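You operate a simulated robot arm through the tools that you are given. There is no shell and no other tool. Be economical: measure what you need, move in short steps, check, and stop when the job is done.

You run a simulated two-armed robot. Do the job below in one go: nothing can be reset, and whatever is moved stays where it is left.

Task
Tip the beans from the green tin into jar C and close both.
Fine: hold the jar to unscrew and screw on its cap; tin back in its place; jars A and B stay.

Only the result counts: the job must be done as asked and must still hold three seconds after the hand-in. Knocking over, shifting, dropping, spilling or breaking anything else fails it. A push-on lid holds only when it is set on centred and level and pressed home; a screw cap is set on level and turned clockwise until tight.

Robot
Two 6-joint arms with two-finger grippers on one trunk, on a base that drives. Base frame: it is fixed to the floor where the robot stands at the start and does not move with it; the origin is under the middle of the robot, x ahead of it, y to its left, z up; the surface under the hand at the start is at about z = 800. Lengths are in mm, angles in degrees, forces in N, time in s.
The left shoulder is at the start at [30, 178, 963], the right one opposite. With the tool pointing down near the work surface each hand reaches from about 420 to 840 mm from the robot's upright axis, wherever it stands, measured 20 degrees to its own side. Places, roughly: blue cap [750, 1000, 1250]; jar [750, 1000, 1250]; white cap [750, 1250, 1250]. Payload 2.54 kg a hand.
The TCP of each hand is the grasp point between the finger pads, 30 mm short of the fingertips. In the tool frame z runs along the fingers and y along their closing line. Largest opening 116 mm; the body of the gripper starts 95 mm behind the TCP.
Orientation is that of the tool frame in the base frame, as a unit quaternion [x, y, z, w]. With the fingers straight down and closing along the base's y, the tool's x points along the base's -x, its y along +y and its z along -z.

Tools
- The arms move only by the tool jog_arm. It takes "left_targets", "right_targets" or both (then of equal length, played together; a hand with none holds still); each is a list of rows, each an object of numbers (a shift or turn left out is 0, a gripper value left out holds the last): "tx", "ty", "tz": the shift along the tool's x, y, z in units of 40 mm (1.0 is 40 mm); "ax", "ay", "az": the turn, a rotation vector about the tool's x, y, z in units of 5 degrees (1.0 is 5 degrees); "jaw": the finger opening in mm, from 0 to 116. In form: [{"tx": .., "ty": .., "tz": .., "ax": .., "ay": .., "az": .., "jaw": ..}, ...]. A call has 1 to 20 rows; each row shifts and turns the commanded pose from where the row before left it, along the tool's axes as they then stand. A call with a number of a shift or a turn outside -1 to 1 is refused whole. A row lasts 0.2 s, in which the tool goes at most 50 mm and 8.6 degrees; a call with a longer step from one row to the next is refused whole, and so is a gripper value outside its range. Where a pose cannot be reached the arm comes as near as it can. A force on the tool above 90 N (or 10 N above the force at the start of the call, whichever is more), or a blocked arm, ends the call early, and 0.2 s more pass. Each finger travels about 153 mm/s and halts on what it meets, pressing with about 21 N; the grip force reading is that of the motor and also rises with nothing between the fingers. The clock runs only during rows and for 0.2 s after the last one: add rows that do not move to give the fingers time. It gives the time, the measured TCP pose, the force on the tool (base axes), the opening and the grip force at its end, in the units of the frame above (readings bear some noise), with the torque about the TCP (base axes, N m) and any sound that the robot's microphone picked up.
- Cameras (640 x 400 px; columns grow to the right, rows downward): "scene" is now at [20.5, 41.6, 1679.7]; the picture's right is [0.45, -0.89, 0.00], its down [-0.66, -0.34, -0.67] and it looks along [0.60, 0.30, -0.74] (base axes); focal length 267 px, centre (320, 200). "left" rides on the left gripper at [69, 15, -122] in its tool frame; the picture's right is [-0.22, 0.98, 0.00], its down [-0.83, -0.18, -0.53] and it looks along [-0.52, -0.12, 0.85] (tool axes); focal length 251 px, centre (320, 200). "right" rides on the right gripper at [69, -15, -122] in its tool frame; the picture's right is [0.21, 0.98, 0.00], its down [-0.83, 0.18, -0.53] and it looks along [-0.52, 0.11, 0.85] (tool axes); focal length 251 px, centre (320, 200). There is no depth. A picture from a camera that has moved, and an enlarged one, comes with that camera's place and axes in the base frame and with its lens. The place of the scene camera against the robot may be out by one fixed shift of up to 25 mm in any direction.
- get_image(camera): a new picture of that camera. It takes no simulated time.
- slide_trunk(by): slides the trunk up (or, below 0, down) by that many mm; the arms and the scene camera ride with it, the base frame stays. It gives what a move gives, with no picture.
- steer(legs): drives the robot by 1 to 6 legs, each [ahead, left, turn to the left] in mm, mm and degrees, along the robot's own axes; the way and the turn of a leg run together, so that a leg with both is an arc; at most 1500 mm and 180 degrees a leg. The arms and the cameras ride along, it lands a little off, and it stops where it bumps. It gives what a move gives.
- head_to(pan, tilt): turns the head with the scene camera to pan (to the left, within 143 degrees either way) and tilt (down, from -29 to 69), counted from straight ahead of the robot. It gives what a move gives.
- inspect(camera, box): a new picture of the part [left, top, right, bottom] of that camera's present view, enlarged. It takes no simulated time.
- job_done(): hands the job in; it is judged then, once.

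Work in short steps. Places have to be worked out from the pictures, the camera data and where the tool is seen: move nearer, look again, correct. Check each grasp and each placing, and mend what went wrong. You have 120 turns and 88 pictures in all, those below and enlarged ones among them. Open the grippers and draw the arms clear of the work before you hand the job in, unless the task says otherwise; then end with one line.

The tools are called as name(argument=value, ...) on one line, values as JSON. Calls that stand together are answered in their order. jog_arm: Moves the arms, as the interface text tells. Its arguments: {"type":"object","properties":{"left_targets":{"type":"array"},"right_targets":{"type":"array"}},"required":[]} The other tools are called the same way: slide_trunk (by) slides the trunk up or down; steer (legs) drives the base; head_to (pan, tilt) turns the head that bears the scene camera; get_image (camera) takes a picture; inspect (camera, box) takes an enlarged picture of a part of a camera's view; job_done () hands the job in.

At the start:

```text
time_s: 0.0
left_position: [376.0, 399.2, 1334.4]
left_ee_rot: [0.0, 1.0, 0.0, 0.001]
left_contact_force: [0.4, 0.7, 0.9]
left_torque: [-0.03, 0.06, -0.03]
left_opening: 115.8
left_grasp_force: 0.1
right_position: [429.1, 19.7, 1327.5]
right_ee_rot: [0.0, 1.0, 0.001, 0.0]
right_contact_force: [0.2, -0.4, 0.0]
right_torque: [-0.02, -0.02, 0.02]
right_opening: 116.1
right_grasp_force: 0.0
trunk travel left (down, up): [-175.0, 365.0]
robot x, y, heading: [-1.7, -1.9, 0.2]
head pan, tilt: [26.8, 48.0]
```

scene: 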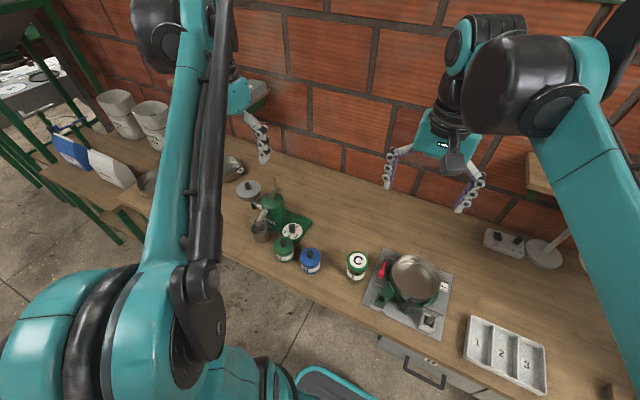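
right: 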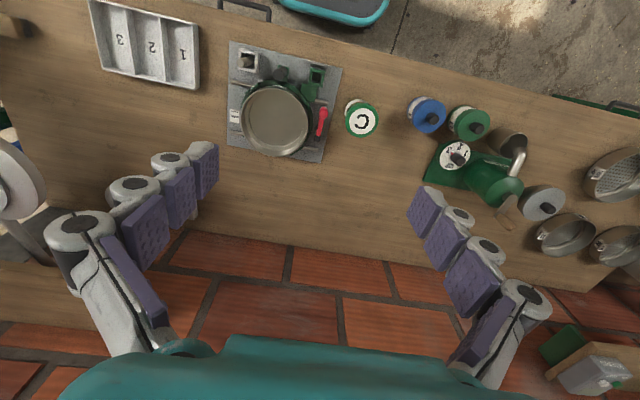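
left: 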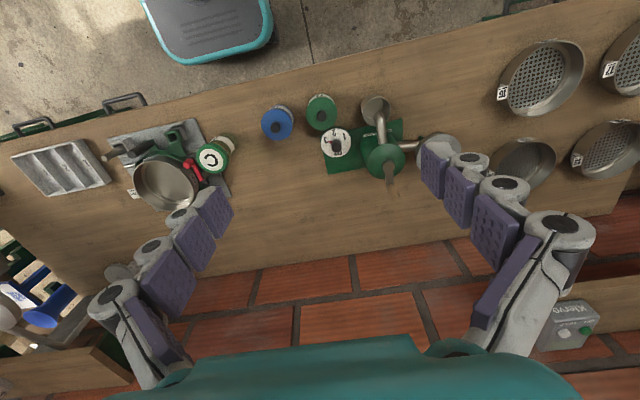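

I see a canister labelled C, plus a green tin and a blue tin near the grinder. I'll enlarge these to identify them.

inspect(camera="scene", box=[220, 170, 460, 320])

inspect(camera="right", box=[330, 70, 570, 220])

head_to(pan=55, tilt=25)

```text
2.67 times, centred on (340, 245) of scene
camera zoom: at [20.5, 41.6, 1679.7], right [0.45, -0.89, 0.0], down [-0.66, -0.34, -0.67], along [0.6, 0.3, -0.74], focal length 712 px, centre (267, 80)
```

zoom: 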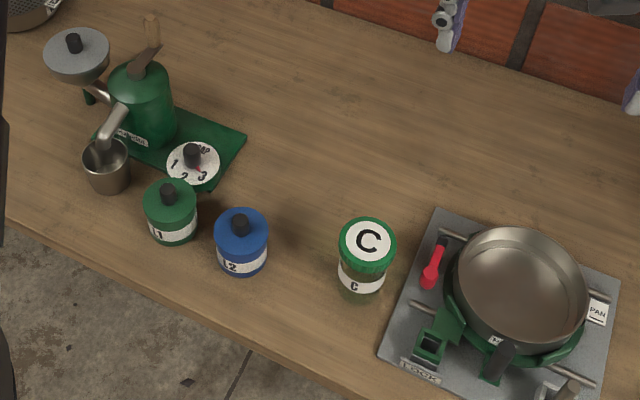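

```text
2.67 times, centred on (450, 145) of right
camera zoom: at [360.4, 4.7, 1449.6], right [-0.21, 0.98, 0.0], down [0.83, 0.18, 0.53], along [0.52, 0.11, -0.85], focal length 670 px, centre (-27, 347)
```

zoom: 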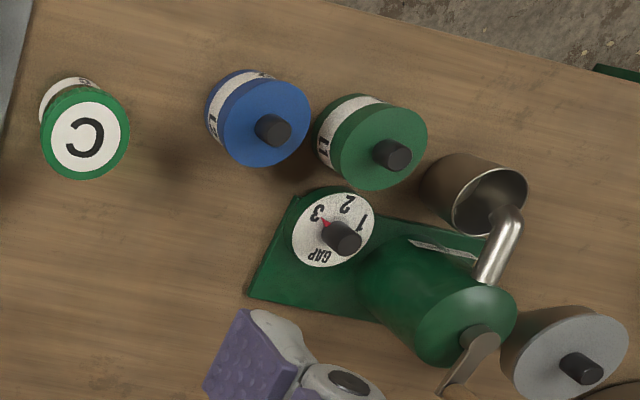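

```text
time_s: 0.9
left_position: [376.7, 398.6, 1335.2]
left_ee_rot: [0.001, 1.0, 0.001, 0.001]
left_contact_force: [-0.3, 0.3, -0.5]
left_torque: [0.01, 0.01, 0.01]
left_opening: 116.0
left_grasp_force: 0.0
right_position: [430.2, 19.5, 1328.2]
right_ee_rot: [0.0, 1.0, 0.0, 0.0]
right_contact_force: [-0.4, 0.3, -0.2]
right_torque: [-0.01, -0.01, 0.0]
right_opening: 116.1
right_grasp_force: 0.1
trunk travel left (down, up): [-175.0, 365.0]
robot x, y, heading: [1.7, -0.4, 0.1]
head pan, tilt: [55.0, 25.0]
```

The green tin (L1) and jar C are both on the bench. I'll check the rest of the scene for jars A and B and any other tins.

get_image(camera="scene")

head_to(pan=0, tilt=60)

get_image(camera="scene")

```text
82 pictures are left
camera scene: at [3.1, 81.4, 1714.4], right [0.82, -0.57, 0.0], down [-0.24, -0.35, -0.91], along [0.52, 0.74, -0.42], focal length 267 px, centre (320, 200)
```

scene: 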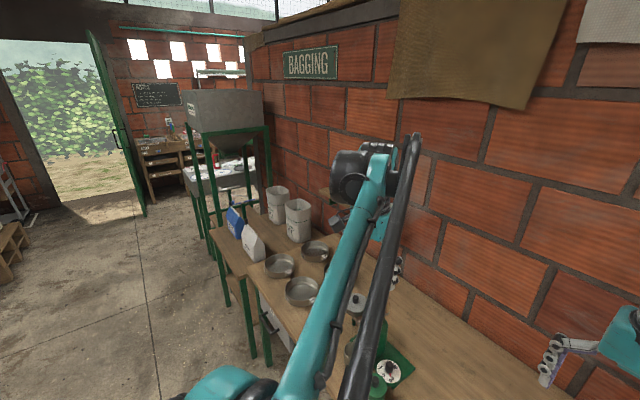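

```text
time_s: 2.2
left_position: [376.8, 399.6, 1334.7]
left_ee_rot: [0.001, 1.0, -0.001, 0.001]
left_contact_force: [0.1, -0.4, 0.0]
left_torque: [0.01, -0.01, 0.02]
left_opening: 116.1
left_grasp_force: 0.1
right_position: [428.9, 19.4, 1329.1]
right_ee_rot: [0.0, 1.0, 0.0, 0.0]
right_contact_force: [-0.8, 0.3, 0.1]
right_torque: [-0.01, -0.03, 0.01]
right_opening: 115.7
right_grasp_force: 0.1
trunk travel left (down, up): [-175.0, 365.0]
robot x, y, heading: [0.2, -4.3, 0.0]
head pan, tilt: [0.0, 60.0]
```

```text
81 pictures are left
camera scene: at [16.9, 6.1, 1664.4], right [0.0, -1.0, 0.0], down [-0.87, 0.0, -0.5], along [0.5, 0.0, -0.87], focal length 267 px, centre (320, 200)
```

scene: 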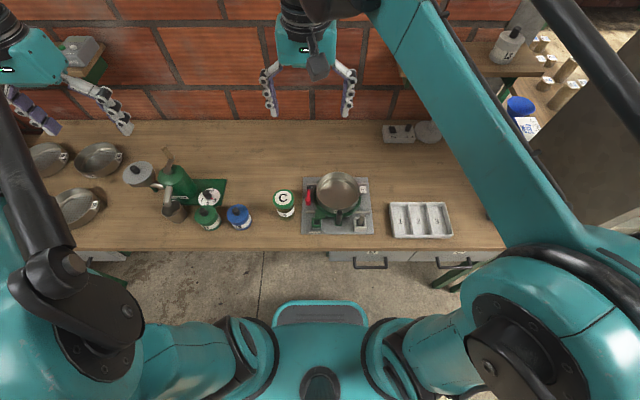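

Jar C stands at about (490, 130) and the green tin at about (445, 365). I'll lower both hands over them for close-up views.

jog_arm(left_targets=[{"tx": 0.093, "ty": -0.104, "tz": 0.9}, {"tx": 0.093, "ty": -0.104, "tz": 0.9}, {"tx": 0.093, "ty": -0.104, "tz": 0.9}, {"tx": 0.093, "ty": -0.104, "tz": 0.9}, {"tx": 0.093, "ty": -0.104, "tz": 0.9}, {"tx": 0.093, "ty": -0.104, "tz": 0.9}, {"tx": 0.093, "ty": -0.104, "tz": 0.9}], right_targets=[{"tx": 0.164, "ty": 0.304, "tz": 0.714}, {"tx": 0.164, "ty": 0.304, "tz": 0.714}, {"tx": 0.164, "ty": 0.304, "tz": 0.714}, {"tx": 0.164, "ty": 0.304, "tz": 0.714}, {"tx": 0.164, "ty": 0.304, "tz": 0.714}, {"tx": 0.164, "ty": 0.304, "tz": 0.714}, {"tx": 0.164, "ty": 0.304, "tz": 0.714}])

get_image(camera="left")

get_image(camera="right")

```text
time_s: 3.8
left_position: [352.1, 370.8, 1082.7]
left_ee_rot: [0.0, 1.0, 0.0, 0.0]
left_contact_force: [-0.2, 0.1, -0.6]
left_torque: [-0.01, 0.02, 0.02]
left_opening: 115.8
left_grasp_force: 0.2
right_position: [382.2, 103.4, 1133.6]
right_ee_rot: [0.0, 1.0, 0.0, 0.0]
right_contact_force: [0.7, -0.7, 0.8]
right_torque: [-0.02, -0.01, 0.01]
right_opening: 115.9
right_grasp_force: 0.1
trunk travel left (down, up): [-175.0, 365.0]
robot x, y, heading: [0.4, -6.3, 0.1]
head pan, tilt: [0.0, 60.0]
```

```text
80 pictures are left
camera left: at [283.9, 386.5, 1204.6], right [0.22, 0.98, 0.0], down [0.83, -0.18, 0.53], along [0.52, -0.12, -0.84], focal length 251 px, centre (320, 200)
```

left: 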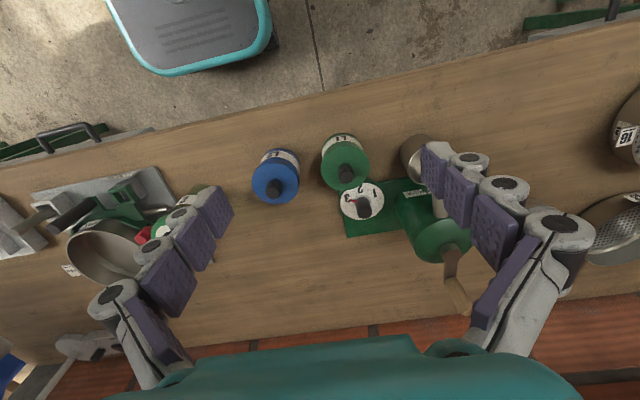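

```text
79 pictures are left
camera right: at [314.2, 89.4, 1253.2], right [-0.21, 0.98, 0.0], down [0.83, 0.18, 0.53], along [0.52, 0.11, -0.85], focal length 251 px, centre (320, 200)
```

right: 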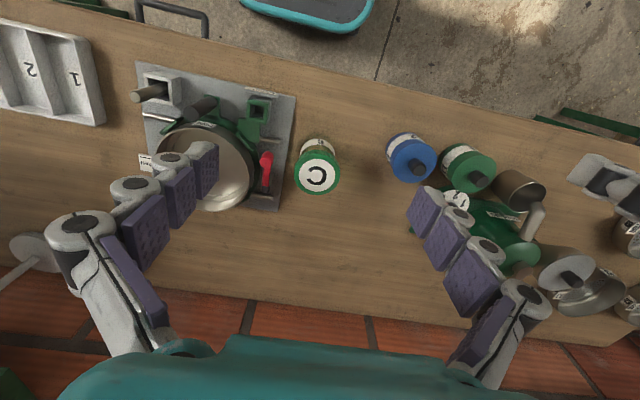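

I'll enlarge both views so I can measure the tin, lid knob and jar.

inspect(camera="left", box=[230, 110, 470, 260])

inspect(camera="right", box=[240, 100, 400, 200])

inspect(camera="scene", box=[140, 140, 380, 290])

```text
2.67 times, centred on (350, 185) of left
camera zoom: at [283.9, 386.5, 1204.6], right [0.22, 0.98, 0.0], down [0.83, -0.18, 0.53], along [0.52, -0.12, -0.84], focal length 670 px, centre (240, 240)
```

zoom: 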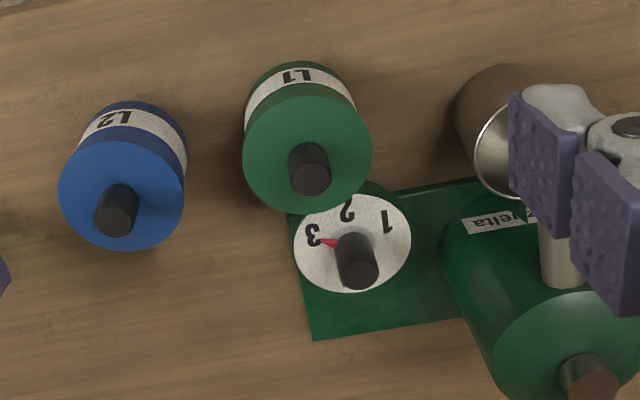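

```text
4.00 times, centred on (320, 150) of right
camera zoom: at [314.2, 89.4, 1253.2], right [-0.21, 0.98, 0.0], down [0.83, 0.18, 0.53], along [0.52, 0.11, -0.85], focal length 1006 px, centre (320, 400)
```

zoom: 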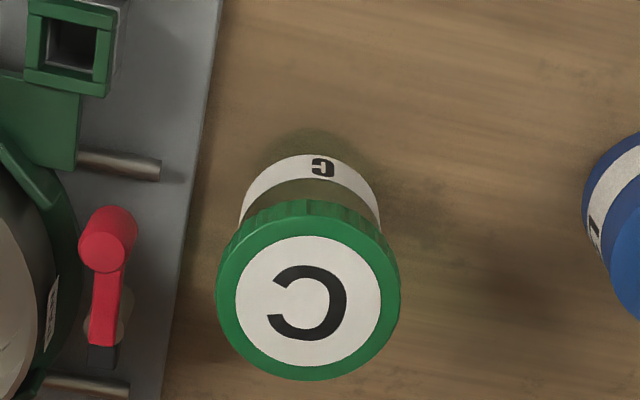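

```text
2.67 times, centred on (260, 215) of scene
camera zoom: at [17.7, 6.9, 1664.4], right [0.0, -1.0, 0.0], down [-0.87, 0.0, -0.5], along [0.5, 0.0, -0.87], focal length 712 px, centre (480, 160)
```

zoom: 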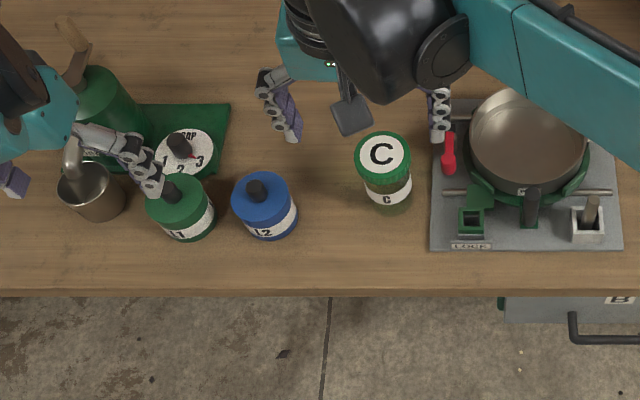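

Triangulation gives:
- Jar C cap: centre about (479, 119), top z ≈ 915, Ø68.
- Green tin lid: centre about (452, 387), top z ≈ 850, Ø75.

I'll bring the left hand over the tin's knob with narrower jaws, and move the right hand nearer the jar for a better look.

jog_arm(left_targets=[{"jaw": 60, "tx": -0.5, "ty": 0.08, "tz": 0.4}, {"tx": -0.5, "ty": 0.08, "tz": 0.4}, {"tx": -0.5, "ty": 0.08, "tz": 0.4}, {"tx": -0.5, "ty": 0.08, "tz": 0.4}, {"tx": -0.5, "ty": 0.08, "tz": 0.4}], right_targets=[{"tx": 0.4, "ty": -0.1, "tz": 0.5}, {"tx": 0.4, "ty": -0.1, "tz": 0.5}, {"tx": 0.4, "ty": -0.1, "tz": 0.5}, {"tx": 0.4, "ty": -0.1, "tz": 0.5}, {"tx": 0.2, "tz": 0.5}])

get_image(camera="left")

get_image(camera="right")

```text
time_s: 5.0
left_position: [451.6, 383.7, 1003.5]
left_ee_rot: [0.001, 1.0, 0.0, 0.0]
left_contact_force: [-0.2, 0.3, -0.7]
left_torque: [0.01, 0.05, 0.0]
left_opening: 60.0
left_grasp_force: 0.0
right_position: [309.7, 90.3, 1026.5]
right_ee_rot: [0.001, 1.0, 0.0, -0.002]
right_contact_force: [0.4, 0.0, 0.6]
right_torque: [-0.05, 0.03, -0.01]
right_opening: 115.9
right_grasp_force: 0.1
trunk travel left (down, up): [-175.0, 365.0]
robot x, y, heading: [-1.5, 2.4, 0.3]
head pan, tilt: [0.0, 60.0]
```

```text
75 pictures are left
camera left: at [385.1, 399.8, 1125.1], right [0.22, 0.98, 0.0], down [0.83, -0.18, 0.53], along [0.52, -0.12, -0.85], focal length 251 px, centre (320, 200)
```

left: 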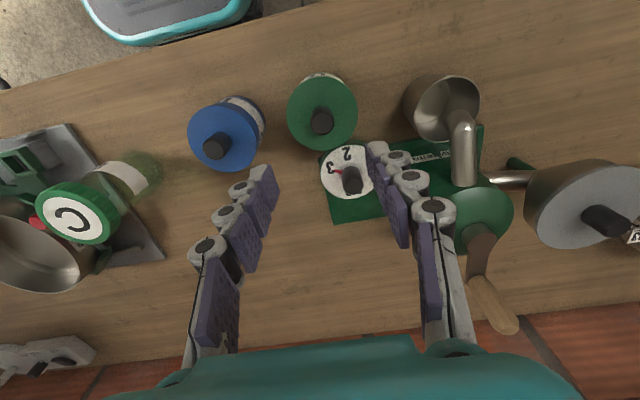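

```text
74 pictures are left
camera right: at [241.1, 75.3, 1148.2], right [-0.21, 0.98, 0.0], down [0.83, 0.18, 0.53], along [0.52, 0.11, -0.85], focal length 251 px, centre (320, 200)
```

right: 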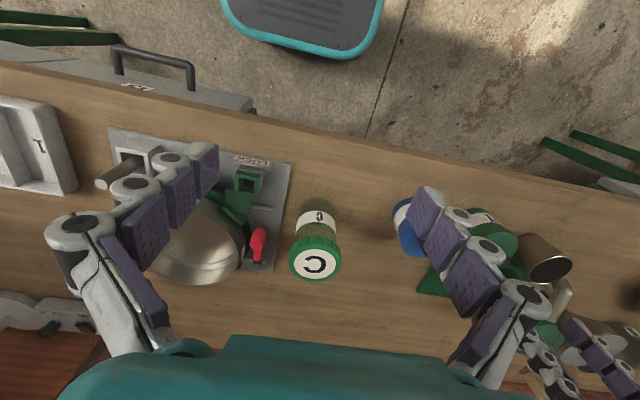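

Updated from this view: tin at about (447, 387), lid top z ≈ 862, knob top ≈ 886. I'll go lower over the knob and check the centring.

jog_arm(left_targets=[{"tx": 0.09, "ty": 0.08, "tz": 0.9}, {"tz": 0.9}, {}])

inspect(camera="left", box=[200, 60, 440, 210])

inspect(camera="right", box=[360, 150, 600, 300])

```text
time_s: 5.8
left_position: [446.0, 387.2, 930.7]
left_ee_rot: [0.0, 1.0, 0.0, 0.0]
left_contact_force: [0.5, 0.7, 0.1]
left_torque: [0.01, 0.03, 0.01]
left_opening: 60.0
left_grasp_force: 0.0
right_position: [308.7, 88.7, 1028.2]
right_ee_rot: [-0.001, 1.0, -0.001, 0.0]
right_contact_force: [-0.2, 0.2, -0.3]
right_torque: [0.01, 0.03, 0.0]
right_opening: 116.0
right_grasp_force: 0.0
trunk travel left (down, up): [-175.0, 365.0]
robot x, y, heading: [0.4, 1.6, -0.1]
head pan, tilt: [0.0, 60.0]
```

```text
2.67 times, centred on (320, 135) of left
camera zoom: at [378.6, 403.5, 1053.0], right [0.22, 0.98, 0.0], down [0.82, -0.18, 0.54], along [0.52, -0.12, -0.84], focal length 670 px, centre (320, 373)
```

zoom: 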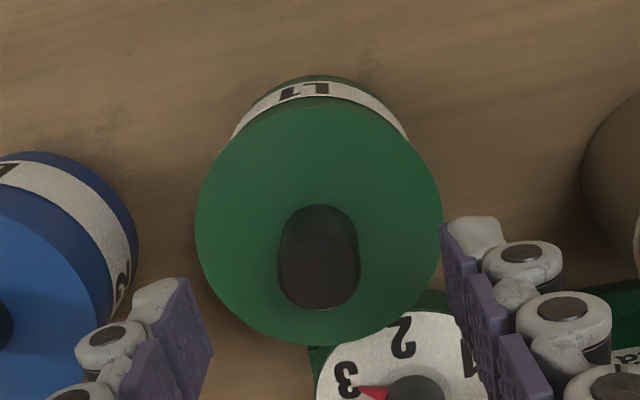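

```text
2.67 times, centred on (480, 225) of right
camera zoom: at [239.9, 74.5, 1148.9], right [-0.21, 0.98, 0.0], down [0.83, 0.18, 0.53], along [0.52, 0.11, -0.85], focal length 670 px, centre (-107, 133)
```

zoom: 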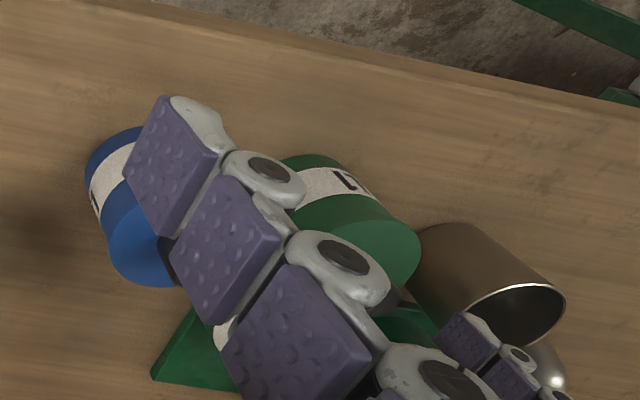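

The hand is centred in y, and I put the knob at x ≈ 449. I'll descend so the fingertips sit just above the lid and close on the knob.

jog_arm(left_targets=[{"tx": -0.08, "tz": 0.4}, {"tz": 0.42}, {"jaw": 10}, {}, {}])

get_image(camera="left")

```text
time_s: 7.0
left_position: [449.2, 387.9, 897.8]
left_ee_rot: [0.001, 1.0, 0.0, 0.002]
left_contact_force: [0.8, 0.3, 6.1]
left_torque: [0.01, -0.03, 0.03]
left_opening: 20.5
left_grasp_force: 20.6
right_position: [309.2, 88.7, 1027.2]
right_ee_rot: [-0.001, 1.0, 0.0, 0.001]
right_contact_force: [1.0, 0.4, -0.3]
right_torque: [0.0, -0.01, -0.02]
right_opening: 116.1
right_grasp_force: 0.1
trunk travel left (down, up): [-175.0, 365.0]
robot x, y, heading: [-0.8, -1.0, -0.1]
head pan, tilt: [0.0, 60.0]
```

```text
71 pictures are left
camera left: at [381.5, 403.2, 1020.3], right [0.22, 0.98, 0.0], down [0.82, -0.18, 0.54], along [0.52, -0.12, -0.84], focal length 251 px, centre (320, 200)
```

left: 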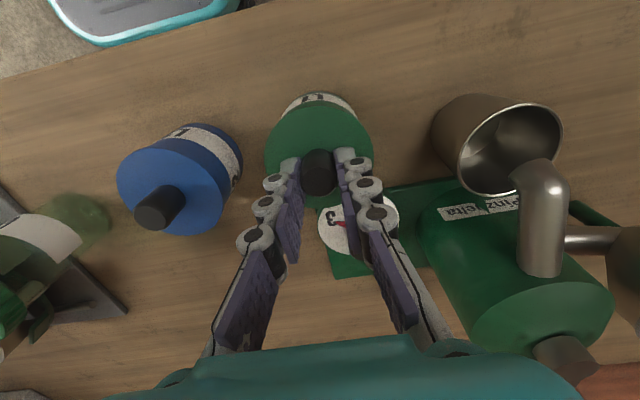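

The knob is gripped (20.5 mm). I'll lift a little and check whether the lid comes off or the tin comes up with it.

jog_arm(left_targets=[{"tz": -0.1}, {"tz": -0.1}, {"tz": -0.15}, {"tz": -0.15}, {}])

get_image(camera="left")

```text
time_s: 8.2
left_position: [449.7, 389.2, 917.5]
left_ee_rot: [-0.001, 1.0, 0.0, 0.001]
left_contact_force: [0.4, 0.3, -0.6]
left_torque: [-0.05, -0.03, 0.0]
left_opening: 20.2
left_grasp_force: 21.2
right_position: [308.7, 90.3, 1027.5]
right_ee_rot: [0.001, 1.0, 0.0, 0.0]
right_contact_force: [0.4, 0.2, 0.4]
right_torque: [0.0, 0.03, 0.04]
right_opening: 116.0
right_grasp_force: 0.0
trunk travel left (down, up): [-175.0, 365.0]
robot x, y, heading: [0.7, -0.4, -0.1]
head pan, tilt: [0.0, 60.0]
heard: snap
```

```text
70 pictures are left
camera left: at [382.4, 404.3, 1040.6], right [0.22, 0.98, 0.0], down [0.83, -0.18, 0.54], along [0.52, -0.12, -0.84], focal length 251 px, centre (320, 200)
```

left: 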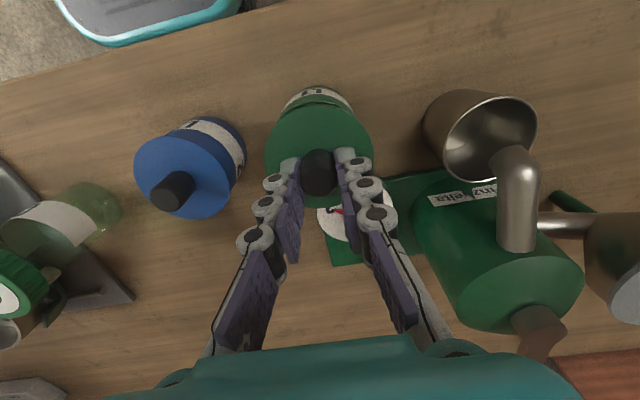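

There was a snap and the lid is free. I'll carry it up and over to the open bench area around (600, 270).

jog_arm(left_targets=[{"tz": -0.9}, {"tz": -0.9}, {"tx": -0.75, "ty": -0.6}, {"tx": -0.75, "ty": -0.6}, {"tx": -0.75, "ty": -0.6}, {"tx": -0.75, "ty": -0.6}, {"tx": -0.75, "ty": -0.6}, {}])

get_image(camera="left")

get_image(camera="scene")

```text
time_s: 10.0
left_position: [601.0, 268.3, 990.5]
left_ee_rot: [0.001, 1.0, 0.0, 0.0]
left_contact_force: [0.3, 0.2, 0.7]
left_torque: [0.04, -0.01, -0.01]
left_opening: 20.4
left_grasp_force: 21.4
right_position: [307.8, 89.3, 1027.7]
right_ee_rot: [0.0, 1.0, -0.001, 0.0]
right_contact_force: [0.3, 0.6, -0.2]
right_torque: [-0.02, -0.01, -0.01]
right_opening: 115.6
right_grasp_force: 0.1
trunk travel left (down, up): [-175.0, 365.0]
robot x, y, heading: [0.5, -0.1, 0.1]
head pan, tilt: [0.0, 60.0]
```

```text
69 pictures are left
camera left: at [532.3, 283.3, 1113.3], right [0.22, 0.98, 0.0], down [0.82, -0.18, 0.54], along [0.52, -0.12, -0.84], focal length 251 px, centre (320, 200)
```

left: 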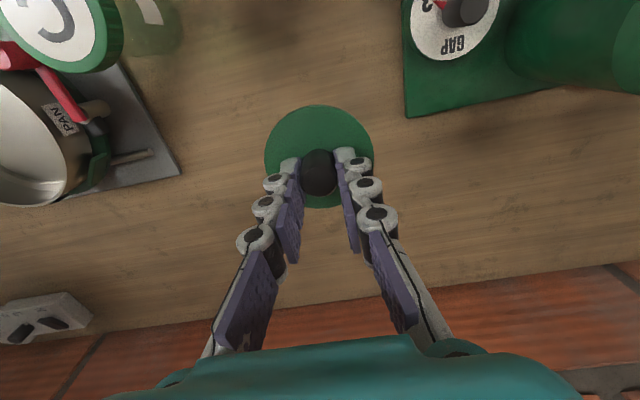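

```text
68 pictures are left
camera scene: at [16.0, 6.5, 1664.4], right [0.0, -1.0, 0.0], down [-0.87, 0.0, -0.5], along [0.5, 0.0, -0.87], focal length 267 px, centre (320, 200)
```

scene: 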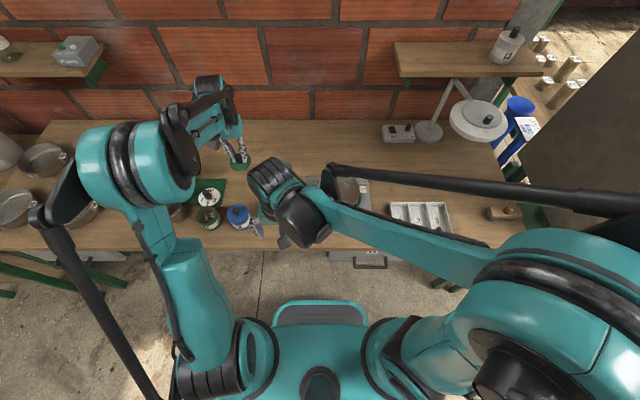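

The spot is clear. I'll lower the lid to z ≈ 880 and then feel for the bench.

jog_arm(left_targets=[{"tz": 0.9}, {"tz": 0.9}, {"tz": 0.7}, {"tz": 0.25}, {}])

jog_arm(left_targets=[{"tz": 0.1}, {"tz": 0.1}, {"tz": 0.1}, {}])

```text
time_s: 11.2
left_position: [600.1, 269.2, 879.2]
left_ee_rot: [0.0, 1.0, 0.0, 0.001]
left_contact_force: [0.3, 0.5, -0.9]
left_torque: [0.02, 0.0, -0.02]
left_opening: 20.4
left_grasp_force: 21.7
right_position: [309.5, 89.4, 1026.6]
right_ee_rot: [-0.001, 1.0, 0.0, 0.0]
right_contact_force: [-0.5, -0.3, 0.0]
right_torque: [0.01, 0.03, 0.02]
right_opening: 115.8
right_grasp_force: 0.0
trunk travel left (down, up): [-175.0, 365.0]
robot x, y, heading: [2.0, 1.6, -0.0]
head pan, tilt: [0.0, 60.0]
```

```text
time_s: 12.2
left_position: [601.1, 268.4, 866.7]
left_ee_rot: [-0.001, 1.0, 0.0, 0.0]
left_contact_force: [0.0, 0.4, -0.1]
left_torque: [-0.02, 0.0, -0.01]
left_opening: 20.5
left_grasp_force: 21.3
right_position: [308.7, 89.7, 1026.7]
right_ee_rot: [0.0, 1.0, 0.0, -0.001]
right_contact_force: [0.0, 0.2, 0.6]
right_torque: [-0.05, -0.02, 0.0]
right_opening: 115.9
right_grasp_force: 0.0
trunk travel left (down, up): [-175.0, 365.0]
robot x, y, heading: [-2.2, -2.1, -0.3]
head pan, tilt: [0.0, 60.0]
```

No contact yet, so I'll keep lowering.

jog_arm(left_targets=[{"tz": 0.1}, {"tz": 0.1}, {}])

jog_arm(left_targets=[{"tz": 0.1}, {"tz": 0.05}, {}])

```text
time_s: 13.0
left_position: [600.6, 269.5, 860.4]
left_ee_rot: [0.0, 1.0, 0.0, 0.002]
left_contact_force: [0.4, 0.2, -0.4]
left_torque: [0.03, 0.0, 0.0]
left_opening: 20.5
left_grasp_force: 20.8
right_position: [308.8, 90.0, 1027.0]
right_ee_rot: [0.0, 1.0, 0.0, 0.0]
right_contact_force: [-0.6, 0.0, -0.3]
right_torque: [0.0, -0.02, 0.02]
right_opening: 115.9
right_grasp_force: 0.1
trunk travel left (down, up): [-175.0, 365.0]
robot x, y, heading: [1.8, 2.0, -0.1]
head pan, tilt: [0.0, 60.0]
```

```text
time_s: 13.8
left_position: [601.0, 270.1, 853.9]
left_ee_rot: [-0.001, 1.0, 0.001, 0.001]
left_contact_force: [0.1, 0.1, -1.6]
left_torque: [0.02, 0.0, -0.01]
left_opening: 20.6
left_grasp_force: 21.3
right_position: [309.7, 90.1, 1026.7]
right_ee_rot: [0.0, 1.0, 0.0, 0.0]
right_contact_force: [-0.1, -0.2, -0.9]
right_torque: [0.01, -0.01, 0.01]
right_opening: 116.1
right_grasp_force: 0.1
trunk travel left (down, up): [-175.0, 365.0]
robot x, y, heading: [-2.2, 2.5, 0.2]
head pan, tilt: [0.0, 60.0]
```

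Still nothing, so I'll look before lowering further.

get_image(camera="left")

jog_arm(left_targets=[{"tz": 0.05}, {"tz": 0.05}, {}])

```text
67 pictures are left
camera left: at [532.6, 284.5, 976.6], right [0.22, 0.98, 0.0], down [0.82, -0.18, 0.54], along [0.52, -0.12, -0.84], focal length 251 px, centre (320, 200)
```

left: 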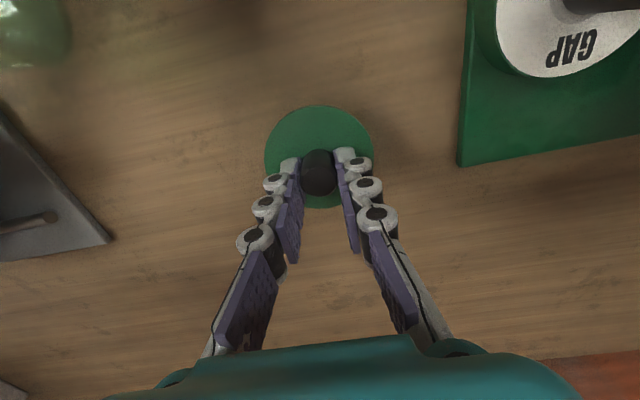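

```text
time_s: 14.6
left_position: [599.7, 269.1, 850.2]
left_ee_rot: [0.0, 1.0, 0.001, 0.001]
left_contact_force: [-0.4, -0.4, -0.5]
left_torque: [0.01, 0.01, 0.0]
left_opening: 20.2
left_grasp_force: 21.0
right_position: [309.0, 90.2, 1027.8]
right_ee_rot: [0.0, 1.0, 0.0, 0.0]
right_contact_force: [-0.2, -0.3, 0.7]
right_torque: [0.03, 0.0, -0.02]
right_opening: 116.0
right_grasp_force: 0.1
trunk travel left (down, up): [-175.0, 365.0]
robot x, y, heading: [1.0, 0.9, 0.1]
head pan, tilt: [0.0, 60.0]
```

jog_arm(left_targets=[{"tz": 0.07}, {"tz": 0.07}, {}])

jog_arm(left_targets=[{"tz": 0.06}, {"tz": 0.06}, {}])

```text
time_s: 15.4
left_position: [600.4, 269.3, 843.5]
left_ee_rot: [-0.001, 1.0, 0.0, 0.001]
left_contact_force: [0.6, -0.3, -0.1]
left_torque: [-0.02, 0.0, -0.01]
left_opening: 20.1
left_grasp_force: 20.8
right_position: [308.0, 90.6, 1027.1]
right_ee_rot: [0.0, 1.0, 0.0, -0.001]
right_contact_force: [-0.5, -0.1, -0.5]
right_torque: [-0.04, -0.01, -0.01]
right_opening: 116.1
right_grasp_force: 0.0
trunk travel left (down, up): [-175.0, 365.0]
robot x, y, heading: [2.2, -2.7, -0.1]
head pan, tilt: [0.0, 60.0]
```

```text
time_s: 16.2
left_position: [600.7, 269.7, 839.5]
left_ee_rot: [0.001, 1.0, 0.0, 0.001]
left_contact_force: [0.6, 0.4, 0.7]
left_torque: [0.03, 0.02, 0.0]
left_opening: 20.2
left_grasp_force: 20.8
right_position: [309.6, 88.6, 1026.9]
right_ee_rot: [0.0, 1.0, 0.0, 0.0]
right_contact_force: [-0.2, 0.1, 1.0]
right_torque: [-0.01, 0.02, 0.03]
right_opening: 116.1
right_grasp_force: 0.1
trunk travel left (down, up): [-175.0, 365.0]
robot x, y, heading: [0.6, -0.6, 0.2]
head pan, tilt: [0.0, 60.0]
```

jog_arm(left_targets=[{"tz": 0.06}, {"tz": 0.06}, {}])

jog_arm(left_targets=[{"tz": 0.06}, {}])

jog_arm(left_targets=[{"tz": 0.06}, {}])

```text
time_s: 17.0
left_position: [599.8, 267.7, 838.1]
left_ee_rot: [0.0, 1.0, 0.001, 0.004]
left_contact_force: [16.9, 4.9, 60.1]
left_torque: [0.12, -0.34, -0.04]
left_opening: 20.4
left_grasp_force: 21.0
right_position: [307.3, 89.6, 1029.9]
right_ee_rot: [0.0, 1.0, 0.001, 0.002]
right_contact_force: [0.0, 0.2, 0.2]
right_torque: [0.01, 0.01, -0.03]
right_opening: 116.2
right_grasp_force: 0.1
trunk travel left (down, up): [-175.0, 365.0]
robot x, y, heading: [-1.5, 1.5, -0.1]
head pan, tilt: [0.0, 60.0]
```

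```text
time_s: 17.5
left_position: [600.0, 269.4, 837.5]
left_ee_rot: [0.001, 1.0, 0.001, 0.003]
left_contact_force: [-2.9, -3.2, 50.6]
left_torque: [-0.1, 0.38, 0.04]
left_opening: 20.1
left_grasp_force: 20.6
right_position: [304.6, 88.3, 1028.6]
right_ee_rot: [0.0, 1.0, 0.001, 0.002]
right_contact_force: [-0.8, -0.2, -1.0]
right_torque: [0.0, -0.02, 0.01]
right_opening: 116.0
right_grasp_force: 0.1
trunk travel left (down, up): [-175.0, 365.0]
robot x, y, heading: [3.9, 1.1, -0.2]
head pan, tilt: [0.0, 60.0]
stopped in row 2 (left hand): the force on the tool passed its limit at 92 N (the readings are from after the stop); the commanded pose is now the measured one
```

```text
time_s: 18.1
left_position: [599.2, 268.4, 838.9]
left_ee_rot: [0.0, 1.0, 0.002, 0.004]
left_contact_force: [-6.3, -3.6, 55.8]
left_torque: [-0.16, 0.44, 0.05]
left_opening: 20.2
left_grasp_force: 20.7
right_position: [305.8, 88.6, 1029.9]
right_ee_rot: [0.0, 1.0, 0.001, 0.003]
right_contact_force: [-0.3, 0.1, 0.6]
right_torque: [0.0, -0.03, -0.02]
right_opening: 116.3
right_grasp_force: 0.0
trunk travel left (down, up): [-175.0, 365.0]
robot x, y, heading: [0.3, 1.3, 0.1]
head pan, tilt: [0.0, 60.0]
stopped in row 2 (left hand): the force on the tool passed its limit at 92 N (the readings are from after the stop); the commanded pose is now the measured one
```

Contact is at TCP z ≈ 838.5, with the bench pushing back. I'll ease off, release the knob and retreat.

jog_arm(left_targets=[{"tz": -0.05}, {}])

jog_arm(left_targets=[{"jaw": 30}, {"jaw": 50}, {}, {"tz": -0.7}, {"tz": -0.9}, {"tz": -0.9}, {"tz": -0.9}])

get_image(camera="left")

```text
time_s: 18.7
left_position: [599.9, 268.4, 837.8]
left_ee_rot: [-0.001, 1.0, 0.003, 0.004]
left_contact_force: [-15.1, -5.7, 38.4]
left_torque: [-0.23, 0.66, 0.06]
left_opening: 20.3
left_grasp_force: 21.2
right_position: [304.5, 86.7, 1029.2]
right_ee_rot: [0.0, 1.0, 0.002, 0.002]
right_contact_force: [-0.2, 0.2, 0.1]
right_torque: [0.0, -0.02, -0.01]
right_opening: 115.8
right_grasp_force: 0.0
trunk travel left (down, up): [-175.0, 365.0]
robot x, y, heading: [3.7, 2.2, -0.1]
head pan, tilt: [0.0, 60.0]
```

```text
time_s: 20.3
left_position: [602.1, 270.3, 970.5]
left_ee_rot: [0.0, 1.0, 0.001, 0.003]
left_contact_force: [-0.4, -1.5, 0.8]
left_torque: [0.03, -0.04, 0.01]
left_opening: 50.0
left_grasp_force: 0.1
right_position: [308.9, 88.9, 1028.0]
right_ee_rot: [0.0, 1.0, 0.0, 0.0]
right_contact_force: [-0.8, 0.6, 0.3]
right_torque: [0.0, -0.02, 0.01]
right_opening: 115.9
right_grasp_force: 0.2
trunk travel left (down, up): [-175.0, 365.0]
robot x, y, heading: [0.7, 1.9, -0.0]
head pan, tilt: [0.0, 60.0]
```

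```text
66 pictures are left
camera left: at [532.4, 286.5, 1092.8], right [0.21, 0.98, 0.0], down [0.82, -0.18, 0.54], along [0.53, -0.11, -0.84], focal length 251 px, centre (320, 200)
```

left: 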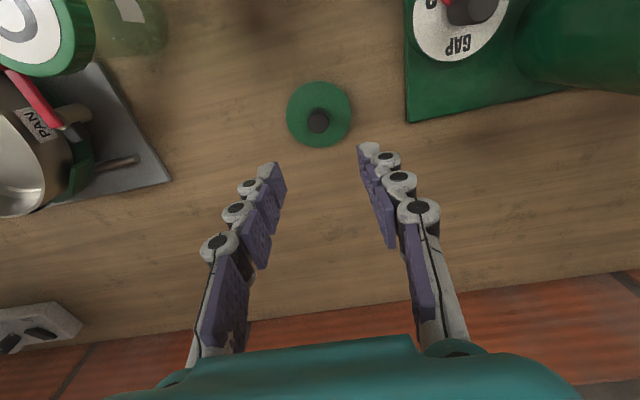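

The lid rests cleanly at (600, 269). Plan: the left hand holds jar C from the front-left at 45° tilt, and the right hand turns the cap from above. First I'll lift the left hand away and back the base up a little for elbow room.

jog_arm(left_targets=[{"tz": -1.0, "jaw": 90}, {"tz": -1.0}, {"tz": -1.0}, {"tx": 0.9, "tz": -0.5}, {"tx": 0.9}, {"tx": 0.9}, {"tx": 0.9}, {"tx": 0.9}], right_targets=[{"tz": -0.5}, {"tz": -0.5}, {"tz": -0.5}, {}, {}, {}, {}, {}])

steer(legs=[[-80, 60, 0]])

get_image(camera="left")

```text
time_s: 22.1
left_position: [418.9, 270.3, 1110.5]
left_ee_rot: [0.0, 1.0, 0.001, 0.004]
left_contact_force: [-0.4, 0.0, 0.5]
left_torque: [-0.02, -0.01, 0.02]
left_opening: 89.8
left_grasp_force: 0.0
right_position: [309.5, 89.8, 1088.2]
right_ee_rot: [-0.001, 1.0, 0.0, 0.001]
right_contact_force: [-0.6, -0.1, 0.8]
right_torque: [-0.01, -0.03, 0.05]
right_opening: 116.1
right_grasp_force: 0.0
trunk travel left (down, up): [-175.0, 365.0]
robot x, y, heading: [2.3, 0.4, 0.4]
head pan, tilt: [0.0, 60.0]
```

```text
time_s: 23.2
left_position: [340.0, 331.4, 1111.0]
left_ee_rot: [0.0, 1.0, 0.001, 0.004]
left_contact_force: [0.1, 0.4, 0.2]
left_torque: [-0.02, -0.03, 0.03]
left_opening: 89.9
left_grasp_force: 0.1
right_position: [229.8, 148.7, 1087.0]
right_ee_rot: [0.0, 1.0, 0.0, 0.001]
right_contact_force: [-0.4, 1.3, -0.9]
right_torque: [-0.03, -0.04, 0.0]
right_opening: 116.0
right_grasp_force: 0.1
trunk travel left (down, up): [-175.0, 365.0]
robot x, y, heading: [-75.1, 55.9, -0.3]
head pan, tilt: [0.0, 60.0]
```

```text
65 pictures are left
camera left: at [271.6, 346.2, 1232.2], right [0.22, 0.98, 0.0], down [0.82, -0.18, 0.54], along [0.53, -0.11, -0.84], focal length 251 px, centre (320, 200)
```

left: 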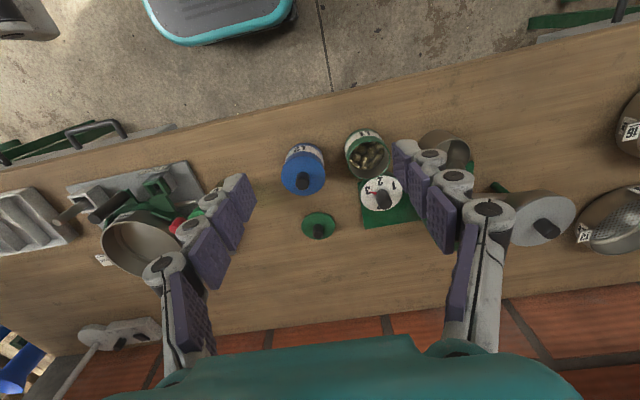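

The open tin shows beans inside. I'll enlarge it to fix the tin's centre and rim.

inspect(camera="left", box=[290, 110, 450, 210])

```text
4.00 times, centred on (370, 160) of left
camera zoom: at [271.6, 346.2, 1232.2], right [0.22, 0.98, 0.0], down [0.82, -0.18, 0.54], along [0.53, -0.11, -0.84], focal length 1006 px, centre (120, 360)
```

zoom: 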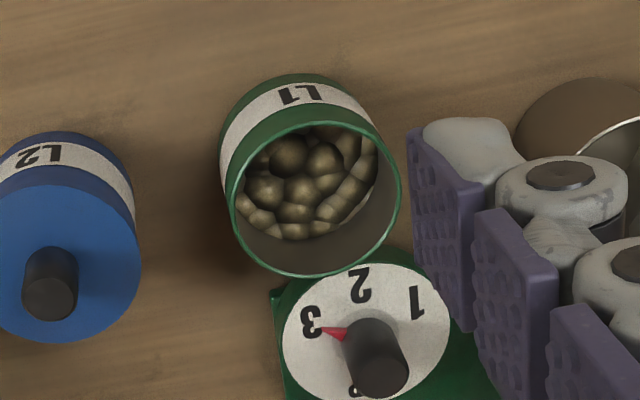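

The tin is centred near (449, 390), rim Ø69. I'll move the left hand toward the jar's front-left and turn it to yaw −45° and tilt 45°, with the right hand shifted aside.

jog_arm(left_targets=[{"tx": -0.365, "ty": -0.73, "tz": 0.556}, {"tx": -0.365, "ty": -0.73, "tz": 0.556}, {"tx": -0.365, "ty": -0.73, "tz": 0.556}, {"tx": -0.365, "ty": -0.73, "tz": 0.556}, {"tx": -0.365, "ty": -0.73, "tz": 0.556}, {"az": 1}, {"az": 1}, {"az": 1}, {"az": 1}, {"az": 1}, {"az": 1}, {"az": 1}, {"az": 1}, {"az": 1}], right_targets=[{"tx": -0.5, "ty": -0.75}, {"tx": -0.5, "ty": -0.75}, {"tx": -0.5, "ty": -0.75}, {"tx": -0.5, "ty": -0.75}, {"tx": -0.5, "ty": -0.75}, {}, {}, {}, {}, {}, {}, {}, {}, {}])

jog_arm(left_targets=[{"ay": -1}, {"ay": -1}, {"ay": -1}, {"ay": -1}, {"ay": -1}, {"ay": -1}, {"ay": -1}, {"ay": -1}, {"ay": -1}, {}])

get_image(camera="left")

get_image(camera="right")

```text
time_s: 26.2
left_position: [414.7, 184.9, 999.3]
left_ee_rot: [0.384, 0.923, 0.002, 0.002]
left_contact_force: [1.2, 0.2, 0.6]
left_torque: [-0.02, 0.04, 0.0]
left_opening: 90.1
left_grasp_force: 0.0
right_position: [330.1, -0.8, 1091.7]
right_ee_rot: [-0.001, 1.0, -0.001, 0.0]
right_contact_force: [-0.1, -0.2, -0.2]
right_torque: [-0.01, -0.01, 0.04]
right_opening: 116.2
right_grasp_force: 0.2
trunk travel left (down, up): [-175.0, 365.0]
robot x, y, heading: [-78.6, 60.5, -0.2]
head pan, tilt: [0.0, 60.0]
```

```text
time_s: 28.4
left_position: [414.6, 183.8, 998.5]
left_ee_rot: [0.355, 0.852, -0.145, 0.356]
left_contact_force: [-0.3, 0.8, 0.9]
left_torque: [0.0, -0.03, -0.05]
left_opening: 90.0
left_grasp_force: 0.1
right_position: [330.4, -1.2, 1091.2]
right_ee_rot: [0.001, 1.0, 0.0, 0.0]
right_contact_force: [0.3, 0.0, 0.3]
right_torque: [0.01, -0.01, 0.01]
right_opening: 116.3
right_grasp_force: 0.0
trunk travel left (down, up): [-175.0, 365.0]
robot x, y, heading: [-78.1, 59.6, 0.1]
head pan, tilt: [0.0, 60.0]
```

```text
63 pictures are left
camera left: at [330.8, 290.5, 1036.7], right [0.8, 0.58, 0.16], down [0.01, -0.28, 0.96], along [0.6, -0.76, -0.23], focal length 251 px, centre (320, 200)
```

left: 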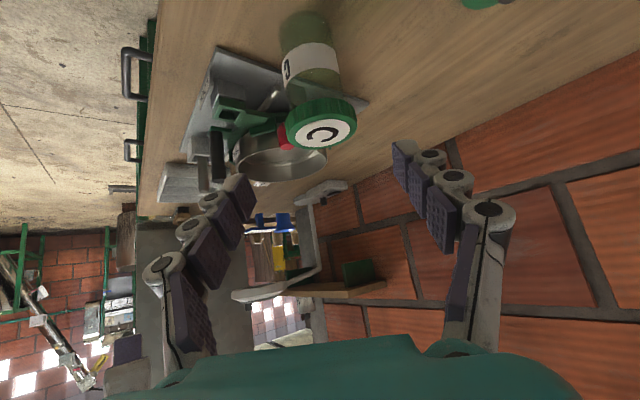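

```text
62 pictures are left
camera right: at [261.3, -16.2, 1212.9], right [-0.21, 0.98, 0.0], down [0.83, 0.18, 0.53], along [0.52, 0.11, -0.85], focal length 251 px, centre (320, 200)
```

right: 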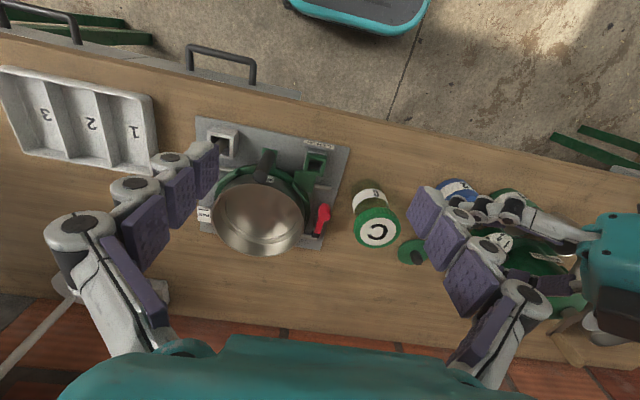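

Orientation is right and the jar is in clear view. I'll enlarge it to measure the cap and body.

inspect(camera="left", box=[240, 0, 400, 160])

```text
2.50 times, centred on (320, 80) of left
camera zoom: at [330.8, 290.5, 1036.7], right [0.8, 0.58, 0.16], down [0.01, -0.28, 0.96], along [0.6, -0.76, -0.23], focal length 629 px, centre (320, 500)
```

zoom: 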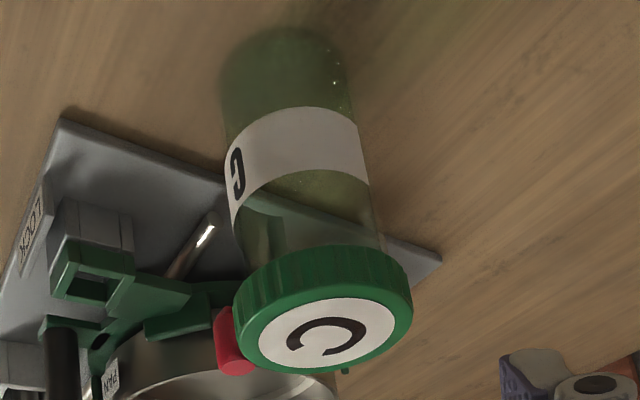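

Jar body is Ø≈57 and the cap spans z ≈ 898–915. I'll move to the approach line, then in along the tool axis with the jaws at 78, stopping short to check.

jog_arm(left_targets=[{"tx": 0.585, "tz": 0.54, "jaw": 78}, {"tx": 0.585, "tz": 0.54}, {"tz": 0.7}, {"tz": 0.7}, {}])

get_image(camera="left")

get_image(camera="right")

```text
time_s: 29.6
left_position: [457.7, 161.2, 918.8]
left_ee_rot: [0.354, 0.853, -0.144, 0.354]
left_contact_force: [-0.2, 0.4, -1.4]
left_torque: [-0.02, 0.03, -0.01]
left_opening: 78.2
left_grasp_force: 0.0
left hand out of reach, approached as far as the arm can: row 2, 3, 4
right_position: [328.9, -1.7, 1092.2]
right_ee_rot: [0.0, 1.0, 0.0, 0.0]
right_contact_force: [-0.7, -0.3, 0.5]
right_torque: [0.0, -0.02, 0.0]
right_opening: 115.9
right_grasp_force: 0.1
trunk travel left (down, up): [-175.0, 365.0]
robot x, y, heading: [-79.8, 60.9, 0.2]
head pan, tilt: [0.0, 60.0]
```

```text
60 pictures are left
camera left: at [373.5, 267.9, 957.2], right [0.8, 0.58, 0.16], down [0.01, -0.28, 0.96], along [0.6, -0.76, -0.23], focal length 251 px, centre (320, 200)
```

left: 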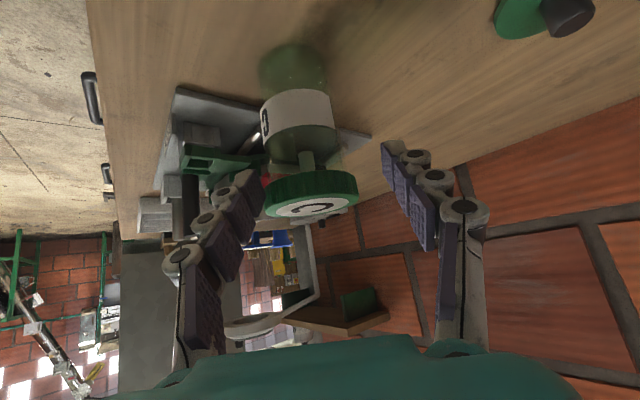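

```text
59 pictures are left
camera right: at [261.1, -15.9, 1213.0], right [-0.21, 0.98, 0.0], down [0.83, 0.18, 0.53], along [0.52, 0.11, -0.85], focal length 251 px, centre (320, 200)
```

right: 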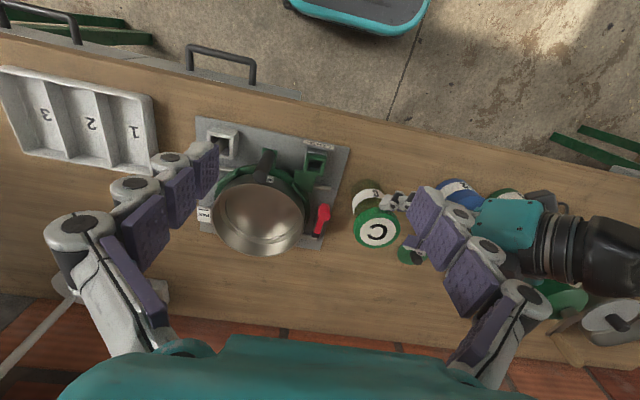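

The pose is out of reach, apparently too close to the robot. I'll retreat along the approach line and back the base off some more.

jog_arm(left_targets=[{"tz": -0.8}, {"tz": -0.8}, {"tz": -0.8}, {"tz": -0.5}, {}])

steer(legs=[[-130, 0, 0]])

```text
time_s: 30.8
left_position: [398.3, 216.8, 1001.5]
left_ee_rot: [0.355, 0.853, -0.145, 0.355]
left_contact_force: [0.5, 0.0, 0.3]
left_torque: [-0.01, -0.01, 0.0]
left_opening: 77.8
left_grasp_force: 0.2
right_position: [330.6, -1.1, 1091.5]
right_ee_rot: [0.0, 1.0, 0.0, 0.0]
right_contact_force: [-0.1, 1.0, -0.6]
right_torque: [0.0, -0.02, 0.05]
right_opening: 116.0
right_grasp_force: 0.1
trunk travel left (down, up): [-175.0, 365.0]
robot x, y, heading: [-76.6, 57.7, 0.2]
head pan, tilt: [0.0, 60.0]
```

```text
time_s: 32.1
left_position: [270.5, 217.5, 1001.7]
left_ee_rot: [0.355, 0.852, -0.144, 0.356]
left_contact_force: [-0.4, -0.9, 0.6]
left_torque: [0.01, -0.03, 0.01]
left_opening: 78.3
left_grasp_force: 0.1
right_position: [201.3, -1.7, 1092.0]
right_ee_rot: [0.001, 1.0, 0.001, 0.001]
right_contact_force: [-1.0, -0.4, 0.0]
right_torque: [0.01, -0.1, -0.01]
right_opening: 115.9
right_grasp_force: 0.1
trunk travel left (down, up): [-175.0, 365.0]
robot x, y, heading: [-203.4, 59.5, -0.0]
head pan, tilt: [0.0, 60.0]
```

jog_arm(left_targets=[{"tx": -0.249, "ty": 0.49, "tz": 0.839}, {"tx": -0.249, "ty": 0.49, "tz": 0.839}, {"tx": -0.249, "ty": 0.49, "tz": 0.839}, {"tx": -0.249, "ty": 0.49, "tz": 0.839}, {}])

jog_arm(left_targets=[{"tz": 0.7}, {"tz": 0.7}, {}])

get_image(camera="left")

```text
time_s: 33.3
left_position: [415.0, 185.7, 935.4]
left_ee_rot: [0.356, 0.852, -0.146, 0.355]
left_contact_force: [-0.4, 0.3, -0.1]
left_torque: [0.0, -0.01, 0.0]
left_opening: 77.9
left_grasp_force: 0.1
right_position: [202.5, -2.3, 1092.2]
right_ee_rot: [0.001, 1.0, 0.0, 0.0]
right_contact_force: [-0.2, -0.8, 0.2]
right_torque: [-0.03, -0.02, 0.0]
right_opening: 115.9
right_grasp_force: 0.1
trunk travel left (down, up): [-175.0, 365.0]
robot x, y, heading: [-209.7, 59.1, -0.2]
head pan, tilt: [0.0, 60.0]
```

```text
time_s: 34.1
left_position: [443.8, 158.0, 896.3]
left_ee_rot: [0.355, 0.852, -0.145, 0.356]
left_contact_force: [-0.9, -0.3, 0.1]
left_torque: [0.03, -0.01, -0.01]
left_opening: 78.0
left_grasp_force: 0.1
right_position: [203.1, -1.5, 1091.4]
right_ee_rot: [0.001, 1.0, 0.0, 0.0]
right_contact_force: [0.4, -0.5, 0.1]
right_torque: [0.02, -0.04, -0.01]
right_opening: 116.0
right_grasp_force: 0.0
trunk travel left (down, up): [-175.0, 365.0]
robot x, y, heading: [-207.5, 59.5, -0.0]
head pan, tilt: [0.0, 60.0]
```

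```text
58 pictures are left
camera left: at [360.8, 263.8, 934.4], right [0.8, 0.58, 0.16], down [0.01, -0.28, 0.96], along [0.6, -0.77, -0.23], focal length 251 px, centre (320, 200)
```

left: 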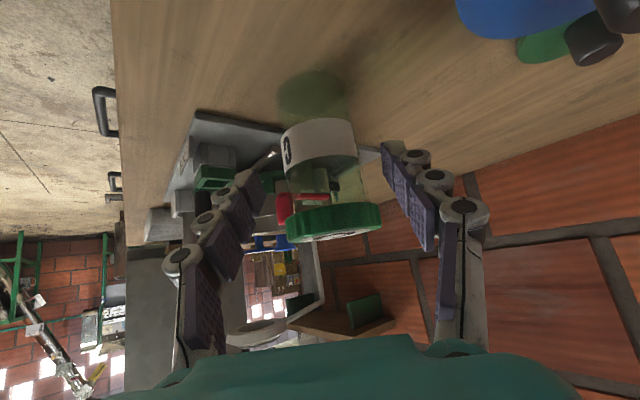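

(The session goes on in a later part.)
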